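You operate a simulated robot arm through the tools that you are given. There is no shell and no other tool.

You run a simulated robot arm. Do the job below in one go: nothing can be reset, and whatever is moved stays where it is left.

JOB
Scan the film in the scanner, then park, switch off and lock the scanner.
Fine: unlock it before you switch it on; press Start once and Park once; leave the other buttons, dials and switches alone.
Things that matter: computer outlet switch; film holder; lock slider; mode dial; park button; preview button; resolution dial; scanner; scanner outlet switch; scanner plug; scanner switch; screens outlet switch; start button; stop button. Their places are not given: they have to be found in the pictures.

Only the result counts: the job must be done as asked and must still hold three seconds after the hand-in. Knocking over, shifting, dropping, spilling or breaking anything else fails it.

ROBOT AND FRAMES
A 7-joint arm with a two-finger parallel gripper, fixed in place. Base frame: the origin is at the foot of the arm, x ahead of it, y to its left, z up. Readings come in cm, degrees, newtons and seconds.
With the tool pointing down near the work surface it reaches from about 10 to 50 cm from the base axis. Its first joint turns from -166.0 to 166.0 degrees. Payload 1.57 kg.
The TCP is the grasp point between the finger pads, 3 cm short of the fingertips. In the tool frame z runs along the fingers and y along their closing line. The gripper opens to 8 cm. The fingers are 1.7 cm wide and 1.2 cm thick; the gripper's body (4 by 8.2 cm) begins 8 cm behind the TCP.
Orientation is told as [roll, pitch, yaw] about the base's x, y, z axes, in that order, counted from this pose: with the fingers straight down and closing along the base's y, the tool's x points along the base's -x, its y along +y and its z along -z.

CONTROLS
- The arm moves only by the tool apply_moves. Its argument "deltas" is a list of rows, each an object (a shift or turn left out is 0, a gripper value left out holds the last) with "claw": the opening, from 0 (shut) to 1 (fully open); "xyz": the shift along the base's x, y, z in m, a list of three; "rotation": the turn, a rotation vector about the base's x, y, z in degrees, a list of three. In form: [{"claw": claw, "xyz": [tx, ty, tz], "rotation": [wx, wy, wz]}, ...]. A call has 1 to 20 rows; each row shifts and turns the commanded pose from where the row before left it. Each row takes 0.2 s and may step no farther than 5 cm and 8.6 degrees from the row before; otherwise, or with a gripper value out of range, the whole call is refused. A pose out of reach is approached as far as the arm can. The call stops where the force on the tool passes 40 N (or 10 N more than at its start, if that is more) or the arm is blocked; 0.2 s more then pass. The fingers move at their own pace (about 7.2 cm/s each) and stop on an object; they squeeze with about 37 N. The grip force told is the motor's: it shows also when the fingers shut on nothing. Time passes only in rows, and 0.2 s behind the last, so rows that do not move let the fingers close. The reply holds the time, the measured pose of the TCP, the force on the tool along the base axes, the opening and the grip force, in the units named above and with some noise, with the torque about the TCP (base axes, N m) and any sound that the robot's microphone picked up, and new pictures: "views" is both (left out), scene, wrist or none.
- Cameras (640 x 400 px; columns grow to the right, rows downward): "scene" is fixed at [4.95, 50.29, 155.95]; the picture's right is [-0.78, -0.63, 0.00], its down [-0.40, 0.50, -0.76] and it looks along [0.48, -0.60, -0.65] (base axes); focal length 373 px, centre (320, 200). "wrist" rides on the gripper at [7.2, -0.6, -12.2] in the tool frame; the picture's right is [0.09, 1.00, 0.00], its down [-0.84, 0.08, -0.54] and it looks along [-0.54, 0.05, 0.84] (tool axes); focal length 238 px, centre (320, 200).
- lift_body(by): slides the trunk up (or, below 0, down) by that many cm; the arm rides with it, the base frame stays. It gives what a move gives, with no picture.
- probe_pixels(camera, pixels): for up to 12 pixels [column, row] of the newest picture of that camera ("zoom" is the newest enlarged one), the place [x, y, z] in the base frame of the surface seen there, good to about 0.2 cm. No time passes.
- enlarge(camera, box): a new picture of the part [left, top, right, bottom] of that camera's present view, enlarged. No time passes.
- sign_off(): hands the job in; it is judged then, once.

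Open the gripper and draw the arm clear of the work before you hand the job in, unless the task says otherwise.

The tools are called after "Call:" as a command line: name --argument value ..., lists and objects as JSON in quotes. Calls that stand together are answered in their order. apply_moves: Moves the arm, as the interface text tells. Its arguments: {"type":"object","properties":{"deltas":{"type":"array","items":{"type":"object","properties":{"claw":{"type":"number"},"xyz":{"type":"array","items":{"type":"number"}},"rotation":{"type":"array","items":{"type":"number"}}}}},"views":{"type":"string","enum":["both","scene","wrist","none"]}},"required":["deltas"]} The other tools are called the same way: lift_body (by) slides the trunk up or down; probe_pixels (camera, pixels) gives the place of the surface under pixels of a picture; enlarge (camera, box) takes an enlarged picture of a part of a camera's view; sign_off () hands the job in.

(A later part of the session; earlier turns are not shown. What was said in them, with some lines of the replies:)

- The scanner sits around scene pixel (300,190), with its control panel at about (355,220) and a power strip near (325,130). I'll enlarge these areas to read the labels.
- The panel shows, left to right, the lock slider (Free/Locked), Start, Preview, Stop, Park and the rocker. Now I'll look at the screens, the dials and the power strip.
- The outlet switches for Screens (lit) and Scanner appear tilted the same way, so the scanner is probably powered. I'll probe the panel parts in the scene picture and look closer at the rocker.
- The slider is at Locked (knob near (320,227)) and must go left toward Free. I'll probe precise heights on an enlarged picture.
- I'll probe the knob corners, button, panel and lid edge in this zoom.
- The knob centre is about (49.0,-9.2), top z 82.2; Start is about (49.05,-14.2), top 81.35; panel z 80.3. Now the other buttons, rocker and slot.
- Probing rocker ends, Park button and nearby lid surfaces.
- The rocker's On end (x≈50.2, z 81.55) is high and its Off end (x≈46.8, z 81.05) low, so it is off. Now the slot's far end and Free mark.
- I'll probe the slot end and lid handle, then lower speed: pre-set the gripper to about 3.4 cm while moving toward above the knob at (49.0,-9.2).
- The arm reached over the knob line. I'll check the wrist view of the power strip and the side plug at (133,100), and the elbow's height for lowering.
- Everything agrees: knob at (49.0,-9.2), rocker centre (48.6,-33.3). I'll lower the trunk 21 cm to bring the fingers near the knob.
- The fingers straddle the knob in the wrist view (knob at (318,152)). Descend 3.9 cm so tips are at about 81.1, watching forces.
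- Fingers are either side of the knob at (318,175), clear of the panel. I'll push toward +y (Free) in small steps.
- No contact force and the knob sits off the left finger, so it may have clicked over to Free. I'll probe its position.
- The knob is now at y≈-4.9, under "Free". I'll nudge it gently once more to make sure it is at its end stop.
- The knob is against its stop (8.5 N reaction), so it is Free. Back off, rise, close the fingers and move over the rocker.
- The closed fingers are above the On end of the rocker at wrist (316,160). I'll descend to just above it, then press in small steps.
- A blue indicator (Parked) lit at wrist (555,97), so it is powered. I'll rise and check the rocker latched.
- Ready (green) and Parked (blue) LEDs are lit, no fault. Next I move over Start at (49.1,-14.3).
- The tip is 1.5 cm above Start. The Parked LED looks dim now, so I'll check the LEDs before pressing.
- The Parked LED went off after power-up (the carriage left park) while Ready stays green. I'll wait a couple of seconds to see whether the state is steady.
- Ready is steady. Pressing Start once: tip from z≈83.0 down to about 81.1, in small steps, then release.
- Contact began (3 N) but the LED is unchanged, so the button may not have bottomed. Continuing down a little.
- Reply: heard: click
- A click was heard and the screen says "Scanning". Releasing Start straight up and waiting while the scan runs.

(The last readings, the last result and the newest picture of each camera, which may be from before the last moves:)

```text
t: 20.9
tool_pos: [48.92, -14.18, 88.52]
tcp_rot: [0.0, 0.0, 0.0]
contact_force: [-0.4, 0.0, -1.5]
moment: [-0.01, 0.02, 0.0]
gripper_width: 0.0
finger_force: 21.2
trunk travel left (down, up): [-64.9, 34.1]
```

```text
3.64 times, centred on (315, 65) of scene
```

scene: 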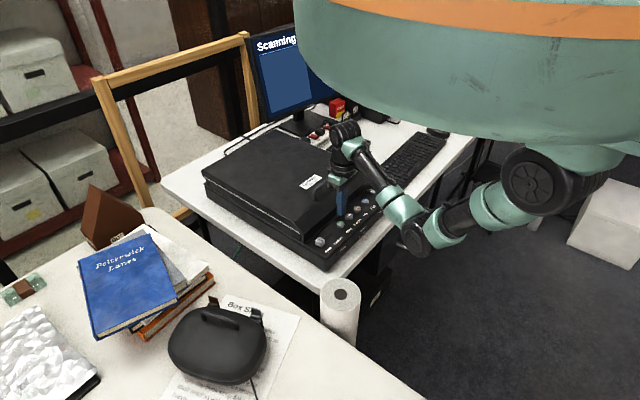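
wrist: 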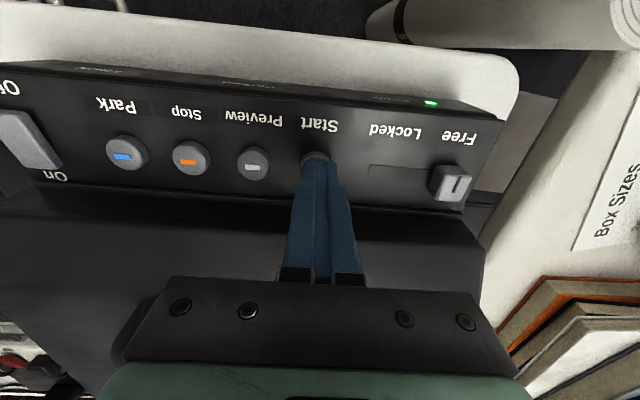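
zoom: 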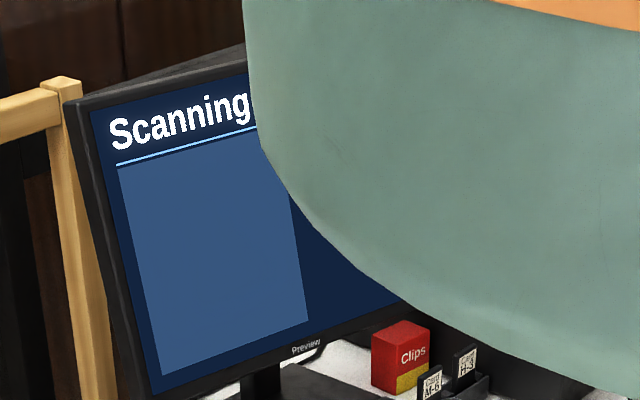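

Still scanning (Ready LED off). I'll move above Park at (49.1,-27.1) high above the panel and wait.

Call:
apply_moves --deltas '[{"xyz": [0, -0.045, 0]}, {"xyz": [0, -0.045, 0]}, {"xyz": [0.002, -0.039, 0]}, {}, {}, {}, {}, {}, {}, {}, {}, {}, {}, {}, {}, {}, {}, {}, {}, {}]' --views "both"

Call:
enlarge --camera "scene" --box '[310, 180, 400, 280]'

Call:
enlarge --camera "scene" --box '[230, 10, 400, 120]'

```text
t: 25.1
tool_pos: [49.54, -27.21, 88.24]
tcp_rot: [0.0, 0.1, 0.0]
contact_force: [0.4, -0.5, 1.0]
moment: [0.03, -0.01, -0.06]
gripper_width: 0.03
finger_force: 20.4
trunk travel left (down, up): [-64.9, 34.1]
```

scene: 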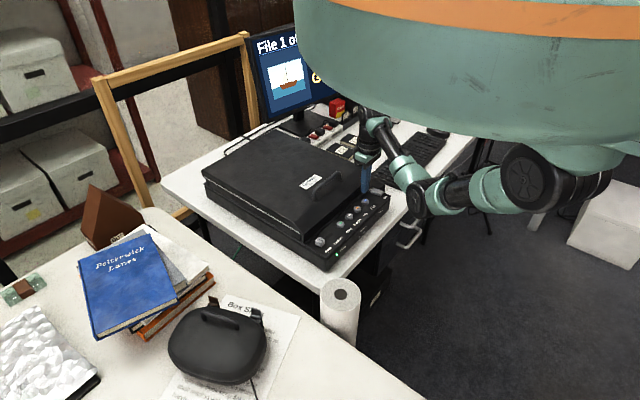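
wrist: 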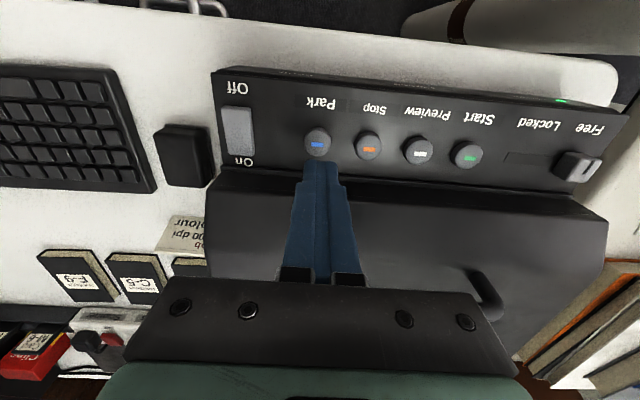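

```text
4.00 times, centred on (355, 230) of scene
```

zoom: 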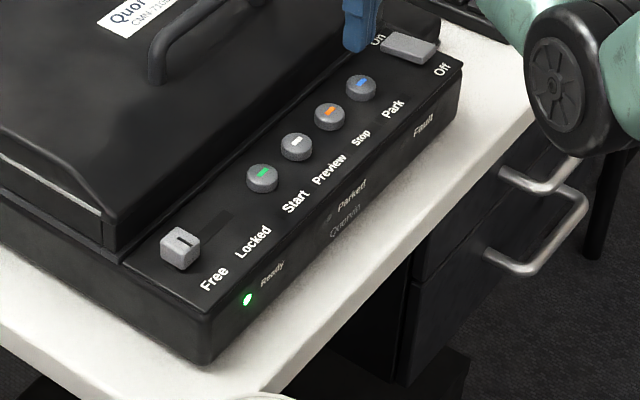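

```text
3.64 times, centred on (315, 65) of scene
```

zoom: 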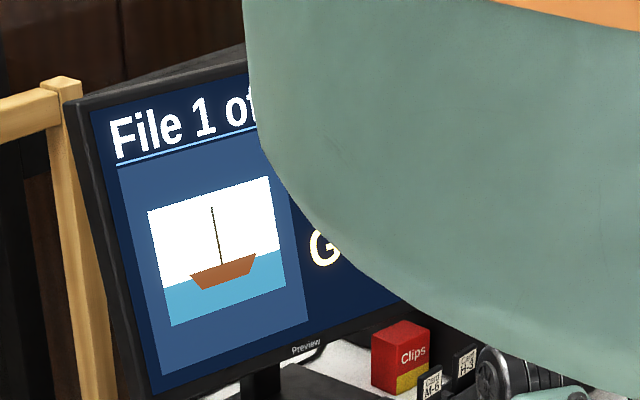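

The scan is done ("File 1", Ready green). Pressing Park once: shift x to 49.1 and descend to the same level that clicked Start.

Call:
apply_moves --deltas '[{"xyz": [-0.005, 0, -0.015]}, {"xyz": [0, 0, -0.015]}, {"xyz": [0, 0, -0.007]}, {"xyz": [0, 0, -0.003]}, {"xyz": [0, 0, -0.002]}, {"xyz": [0, 0, -0.002]}, {}]'

Call:
enlarge --camera "scene" --box '[310, 180, 400, 280]'

```text
t: 26.6
tool_pos: [48.66, -27.17, 84.06]
tcp_rot: [-0.2, 0.0, 0.0]
contact_force: [2.8, -0.3, 5.4]
moment: [-0.02, -0.08, -0.04]
gripper_width: 0.0
finger_force: 21.0
trunk travel left (down, up): [-64.9, 34.1]
heard: click
```

scene: 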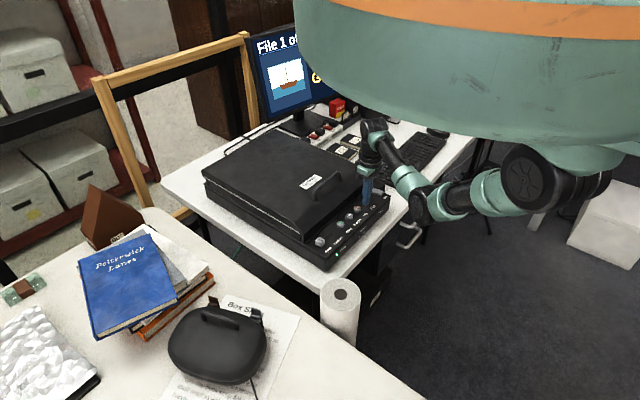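
wrist: 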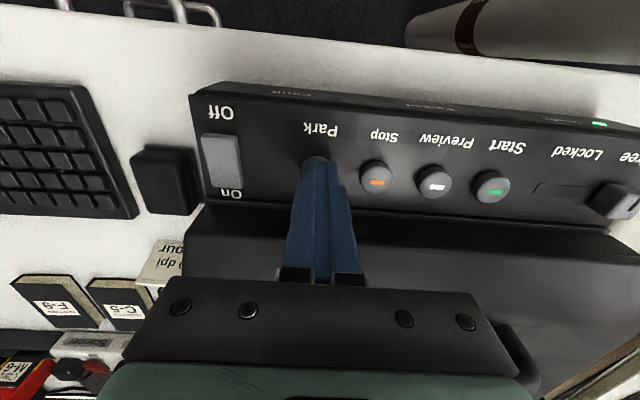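

```text
4.00 times, centred on (355, 230) of scene
```

zoom: 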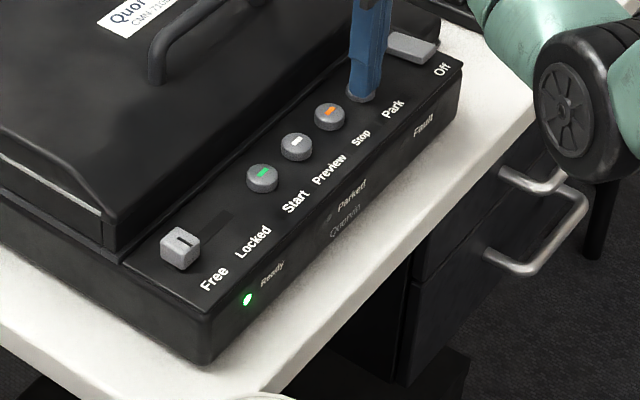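

Park clicked. Rise and wait until the blue Parked LED lights.

Call:
apply_moves --deltas '[{"xyz": [0, 0, 0.02]}, {"xyz": [0, 0, 0.025]}, {}, {}, {}, {}, {}, {}, {}, {}, {}, {}, {}, {}, {}]'

Call:
enlarge --camera "scene" --box '[310, 180, 400, 280]'

```text
t: 29.9
tool_pos: [48.67, -27.09, 88.59]
tcp_rot: [0.0, -0.1, -0.1]
contact_force: [-0.1, 0.1, -1.0]
moment: [0.02, 0.01, -0.01]
gripper_width: 0.0
finger_force: 21.7
trunk travel left (down, up): [-64.9, 34.1]
```

scene: 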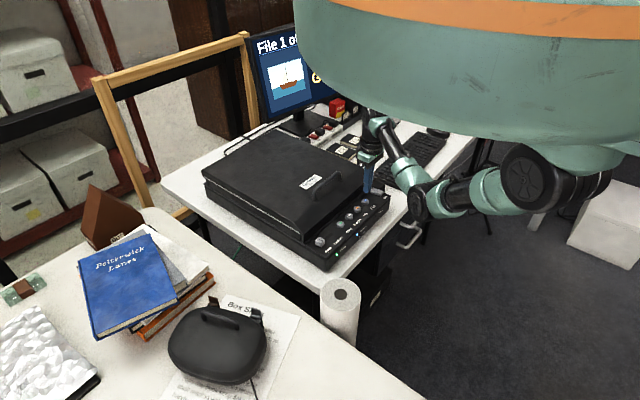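
wrist: 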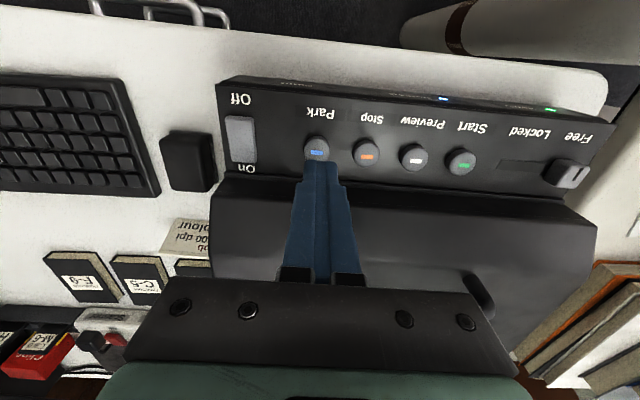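

```text
4.00 times, centred on (355, 230) of scene
```

zoom: 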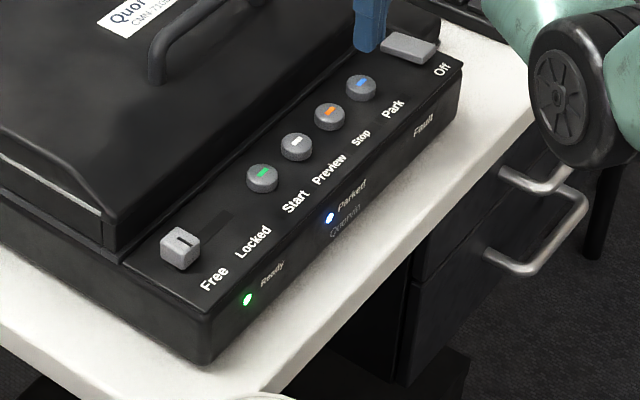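

Parked (blue) is lit. Now move over the rocker's Off end at (47.1,-33.3) and press it.

Call:
apply_moves --deltas '[{"xyz": [-0.008, -0.03, 0]}, {"xyz": [-0.008, -0.032, 0]}, {}, {"xyz": [0, 0, -0.025]}, {"xyz": [0, 0, -0.013]}, {"xyz": [0, 0, -0.003]}, {"xyz": [0, 0, -0.003]}, {"xyz": [0, 0, -0.002]}, {}]'

```text
t: 31.9
tool_pos: [47.02, -33.42, 84.41]
tcp_rot: [-0.1, -0.2, -0.1]
contact_force: [-3.9, 5.6, 18.2]
moment: [0.18, -0.06, -0.16]
gripper_width: 0.0
finger_force: 21.2
trunk travel left (down, up): [-64.9, 34.1]
```

scene: 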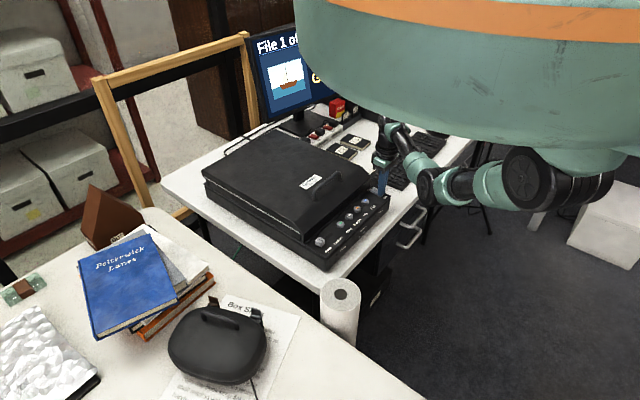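
wrist: 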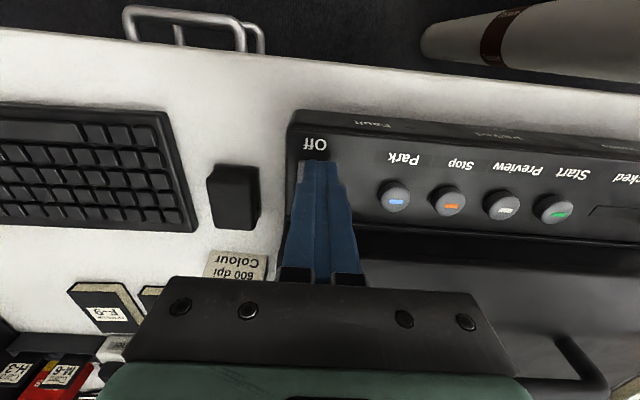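

The LEDs went dark. Rise, and move over to the +y side of the knob with fingers closed, high above the panel.

Call:
apply_moves --deltas '[{"xyz": [0, 0, 0.025]}, {"xyz": [0, 0, 0.03]}, {"xyz": [0.005, 0.045, 0]}, {"xyz": [0.005, 0.045, 0]}, {"xyz": [0.005, 0.045, 0]}, {"xyz": [0.003, 0.045, 0]}, {"xyz": [0, 0.045, 0]}, {"xyz": [0, 0.045, 0]}, {"xyz": [0, 0.043, 0]}, {}]'

Call:
enlarge --camera "wrist" --box '[20, 60, 420, 240]'

Call:
enlarge --camera "scene" --box '[310, 180, 400, 280]'

```text
t: 34.0
tool_pos: [48.49, -2.14, 89.47]
tcp_rot: [0.1, 0.0, -0.1]
contact_force: [0.2, 0.6, 0.7]
moment: [-0.03, 0.01, 0.01]
gripper_width: 0.0
finger_force: 21.1
trunk travel left (down, up): [-64.9, 34.1]
```

scene: 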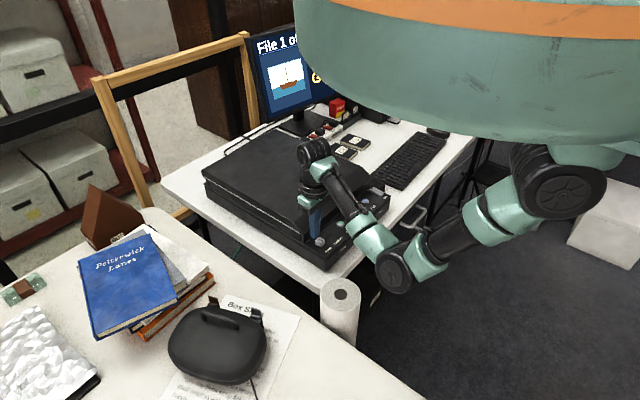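
wrist: 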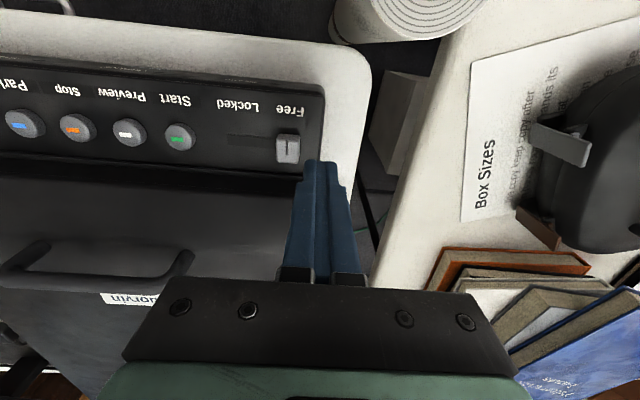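

```text
1.60 times, centred on (220, 150) of wrist
```

zoom: 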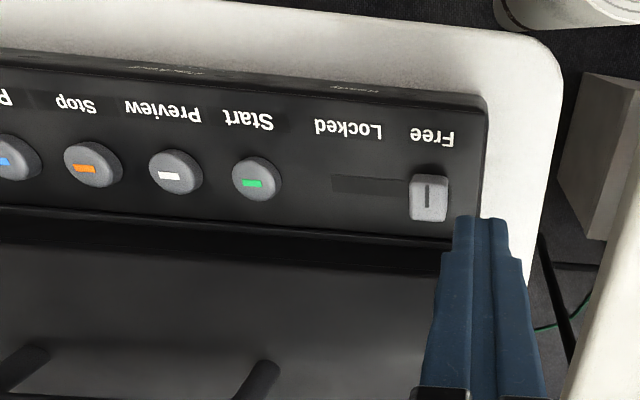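

```text
4.00 times, centred on (355, 230) of scene
```

zoom: 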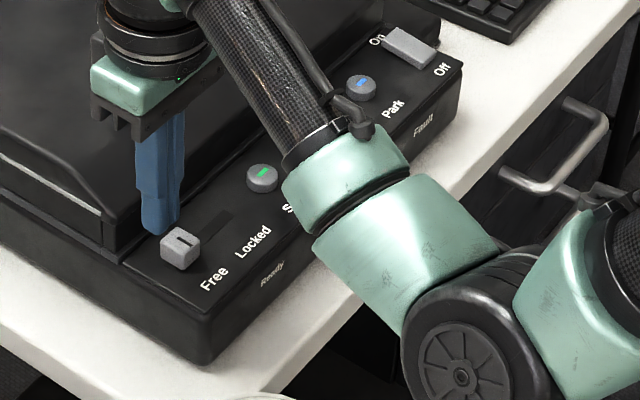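

LEDs are off and the rocker is tilted to Off. I'll check the knob's exact position before lowering beside it.

Call:
probe_pixels --camera "wrist" --pixels '[[288, 145], [278, 145], [298, 145], [312, 135], [322, 140]]'

```text
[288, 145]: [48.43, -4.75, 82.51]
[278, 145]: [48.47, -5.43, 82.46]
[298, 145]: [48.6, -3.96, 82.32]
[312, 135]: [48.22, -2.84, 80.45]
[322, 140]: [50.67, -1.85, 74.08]
```

Knob's +y edge is at about -3.9; fingers at y≈-1.9 clear it by 0.8 cm. Descend beside it.

Call:
apply_moves --deltas '[{"xyz": [0.004, 0.002, 0]}, {"xyz": [0, 0, -0.025]}, {"xyz": [0, 0, -0.015]}, {"xyz": [0, 0, -0.012]}, {}]'

```text
t: 35.2
tool_pos: [48.96, -2.02, 84.14]
tcp_rot: [0.0, 0.1, 0.0]
contact_force: [0.0, -0.3, 0.0]
moment: [-0.02, 0.0, -0.05]
gripper_width: 0.0
finger_force: 21.4
trunk travel left (down, up): [-64.9, 34.1]
```

scene: 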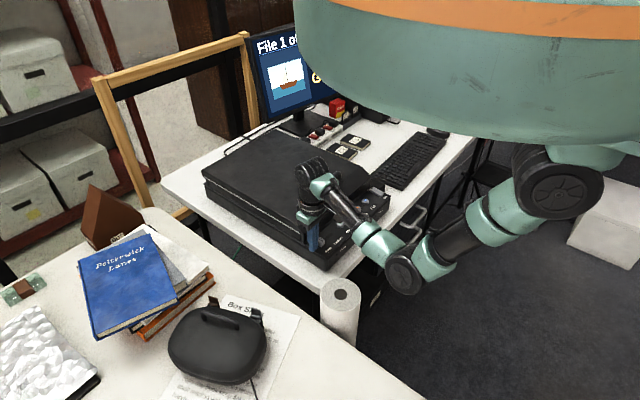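
wrist: 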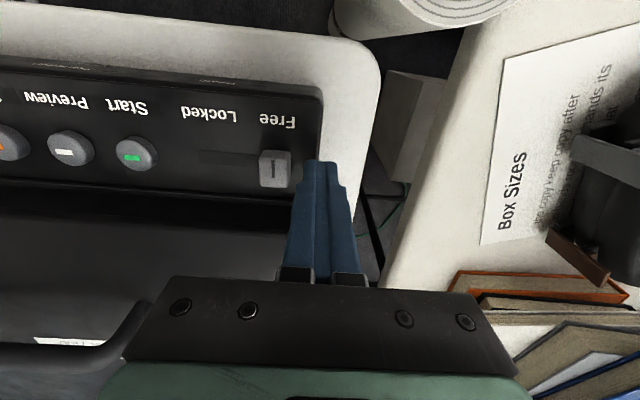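

The fingers are beside the knob on its +y side. Push toward -y (Locked) in small steps.

Call:
apply_moves --deltas '[{"xyz": [0, -0.006, 0]}, {"xyz": [0, -0.006, 0]}, {"xyz": [0, -0.006, 0]}, {"xyz": [0, -0.006, 0]}, {"xyz": [0, -0.006, 0]}, {"xyz": [0, -0.006, 0]}, {"xyz": [0, -0.006, 0]}, {"xyz": [0, -0.005, 0]}, {}]'

```text
t: 37.2
tool_pos: [49.07, -6.48, 84.26]
tcp_rot: [0.0, -0.1, 0.0]
contact_force: [0.5, 0.3, 0.7]
moment: [-0.02, 0.0, -0.02]
gripper_width: 0.01
finger_force: 21.2
trunk travel left (down, up): [-64.9, 34.1]
```

scene: 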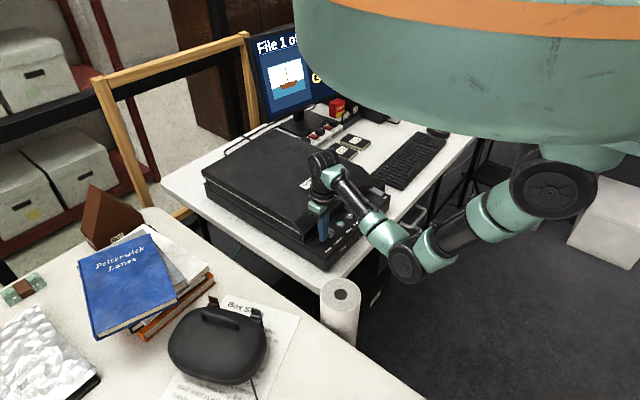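
wrist: 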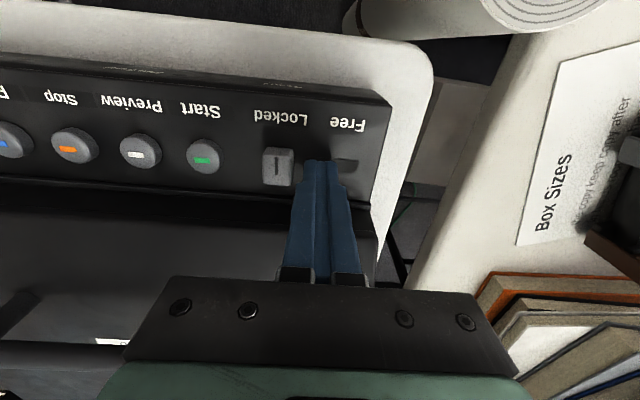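

The knob jumped ahead toward Locked (wrist (278,166)). Nudge a little more to confirm it is against its stop.

Call:
apply_moves --deltas '[{"xyz": [0, -0.004, 0]}, {"xyz": [0, -0.002, 0]}, {"xyz": [0, -0.001, 0]}, {}]' --views "wrist"

Call:
probe_pixels --camera "wrist" --pixels '[[285, 166], [276, 166], [295, 166]]'

```text
t: 38.2
tool_pos: [49.12, -7.23, 84.23]
tcp_rot: [0.0, 0.0, 0.0]
contact_force: [0.6, -0.8, 0.9]
moment: [-0.04, -0.03, -0.01]
gripper_width: 0.0
finger_force: 20.9
trunk travel left (down, up): [-64.9, 34.1]
```

wrist: 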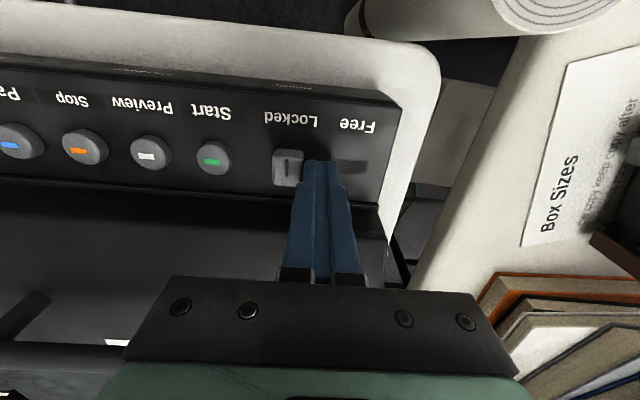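

```text
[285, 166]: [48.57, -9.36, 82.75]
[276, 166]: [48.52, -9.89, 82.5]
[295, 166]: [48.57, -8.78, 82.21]
```

The knob is back at y≈-9.3, its original Locked place. One more tiny nudge for the stop, then retreat.

Call:
apply_moves --deltas '[{"xyz": [0, -0.002, 0]}, {"xyz": [0, -0.0015, 0]}, {}]' --views "none"

```text
t: 39.0
tool_pos: [49.15, -7.52, 84.31]
tcp_rot: [0.0, 0.2, 0.1]
contact_force: [-0.4, 5.1, -1.5]
moment: [0.16, 0.03, -0.03]
gripper_width: 0.0
finger_force: 21.4
trunk travel left (down, up): [-64.9, 34.1]
```

The stop is felt (5 N). Back off, rise, open the gripper and raise the trunk clear.

Call:
apply_moves --deltas '[{"xyz": [0, 0.008, 0]}, {"xyz": [0, 0, 0.03]}, {"xyz": [0, 0, 0.04]}, {"xyz": [-0.03, 0, 0.02], "claw": 1}, {"xyz": [-0.04, -0.01, 0]}, {"xyz": [-0.04, -0.01, 0]}, {}]' --views "none"

Call:
lift_body --by 21

Call:
apply_moves --deltas '[{"xyz": [-0.01, -0.04, 0]}, {"xyz": [0, -0.04, 0]}, {"xyz": [0, -0.04, 0]}, {"xyz": [0, -0.04, 0]}, {}]'

Call:
enlarge --camera "scene" --box '[310, 180, 400, 280]'

Call:
enlarge --camera "scene" --box '[240, 0, 420, 120]'

```text
t: 40.6
tool_pos: [38.12, -8.75, 93.25]
tcp_rot: [-0.1, 0.0, -0.1]
contact_force: [0.0, 0.7, 0.8]
moment: [-0.03, -0.02, 0.01]
gripper_width: 8.0
finger_force: 0.1
trunk travel left (down, up): [-64.9, 34.1]
```

```text
t: 42.9
tool_pos: [38.21, -8.69, 114.15]
tcp_rot: [0.0, 0.0, 0.1]
contact_force: [0.5, 0.3, 0.5]
moment: [0.0, -0.02, -0.01]
gripper_width: 8.0
finger_force: 0.0
trunk travel left (down, up): [-85.9, 13.1]
```

```text
t: 44.1
tool_pos: [37.02, -24.88, 114.14]
tcp_rot: [-0.1, -0.1, 0.0]
contact_force: [-0.5, 0.2, -0.1]
moment: [-0.03, 0.0, -0.01]
gripper_width: 8.0
finger_force: 0.1
trunk travel left (down, up): [-85.9, 13.1]
```

scene: 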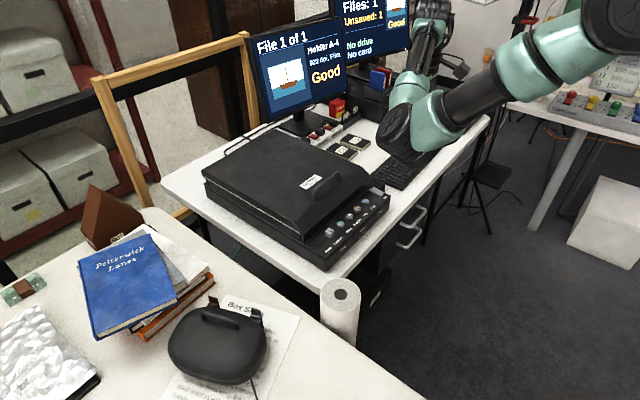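
wrist: 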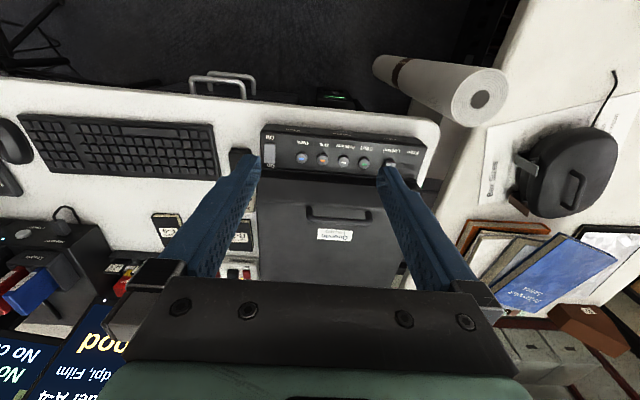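

```text
4.00 times, centred on (355, 230) of scene
```

zoom: 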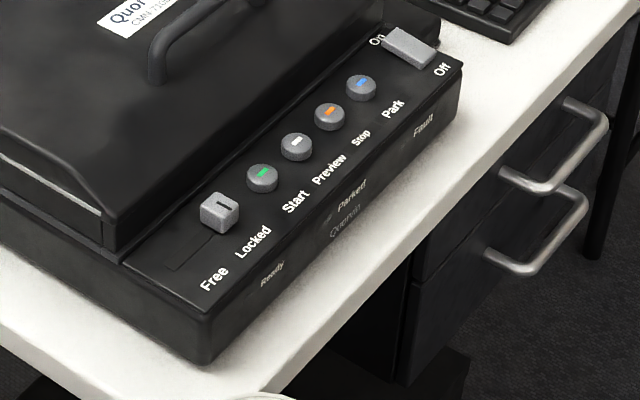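

```text
3.33 times, centred on (330, 60) of scene
```

zoom: 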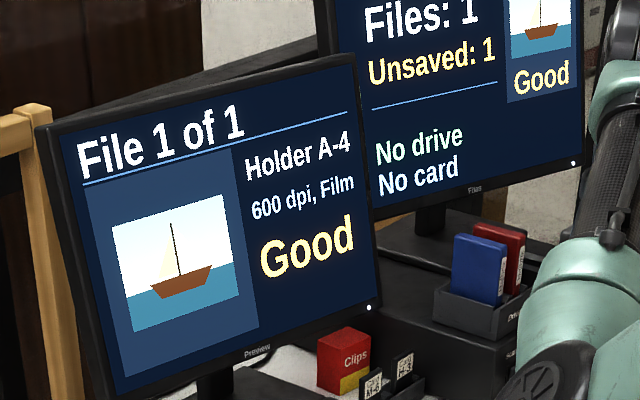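

The scan shows "Good", and the scanner is parked, off (rocker at Off, LEDs dark) and locked, with the arm clear and the gripper open. Handing in.

Call:
sign_off

```text
The job is handed in.
```

The film is scanned, and the scanner is parked, switched off and locked. I've handed the job in, but no verdict has come back.

- **Scan:** I moved the lock slider to Free, switched the scanner on and waited for a steady Ready light. I then pressed Start once. The screen shows "File 1 of 1", Holder A-4, 600 dpi, Film, "Good".
- **Shutdown:** I pressed Park once and waited for the Parked light. Then I switched the scanner off and pushed the slider back to Locked. The scanner's lights are dark.
- **Left alone:** I did not touch the other buttons, the dials or the outlet switches, and nothing else in the final pictures looks moved. The gripper is open and the arm is clear of the desk.
- **Not saved:** The computer screen shows the file as unsaved, with no drive or card in place. Saving wasn't part of the job, so I left it.
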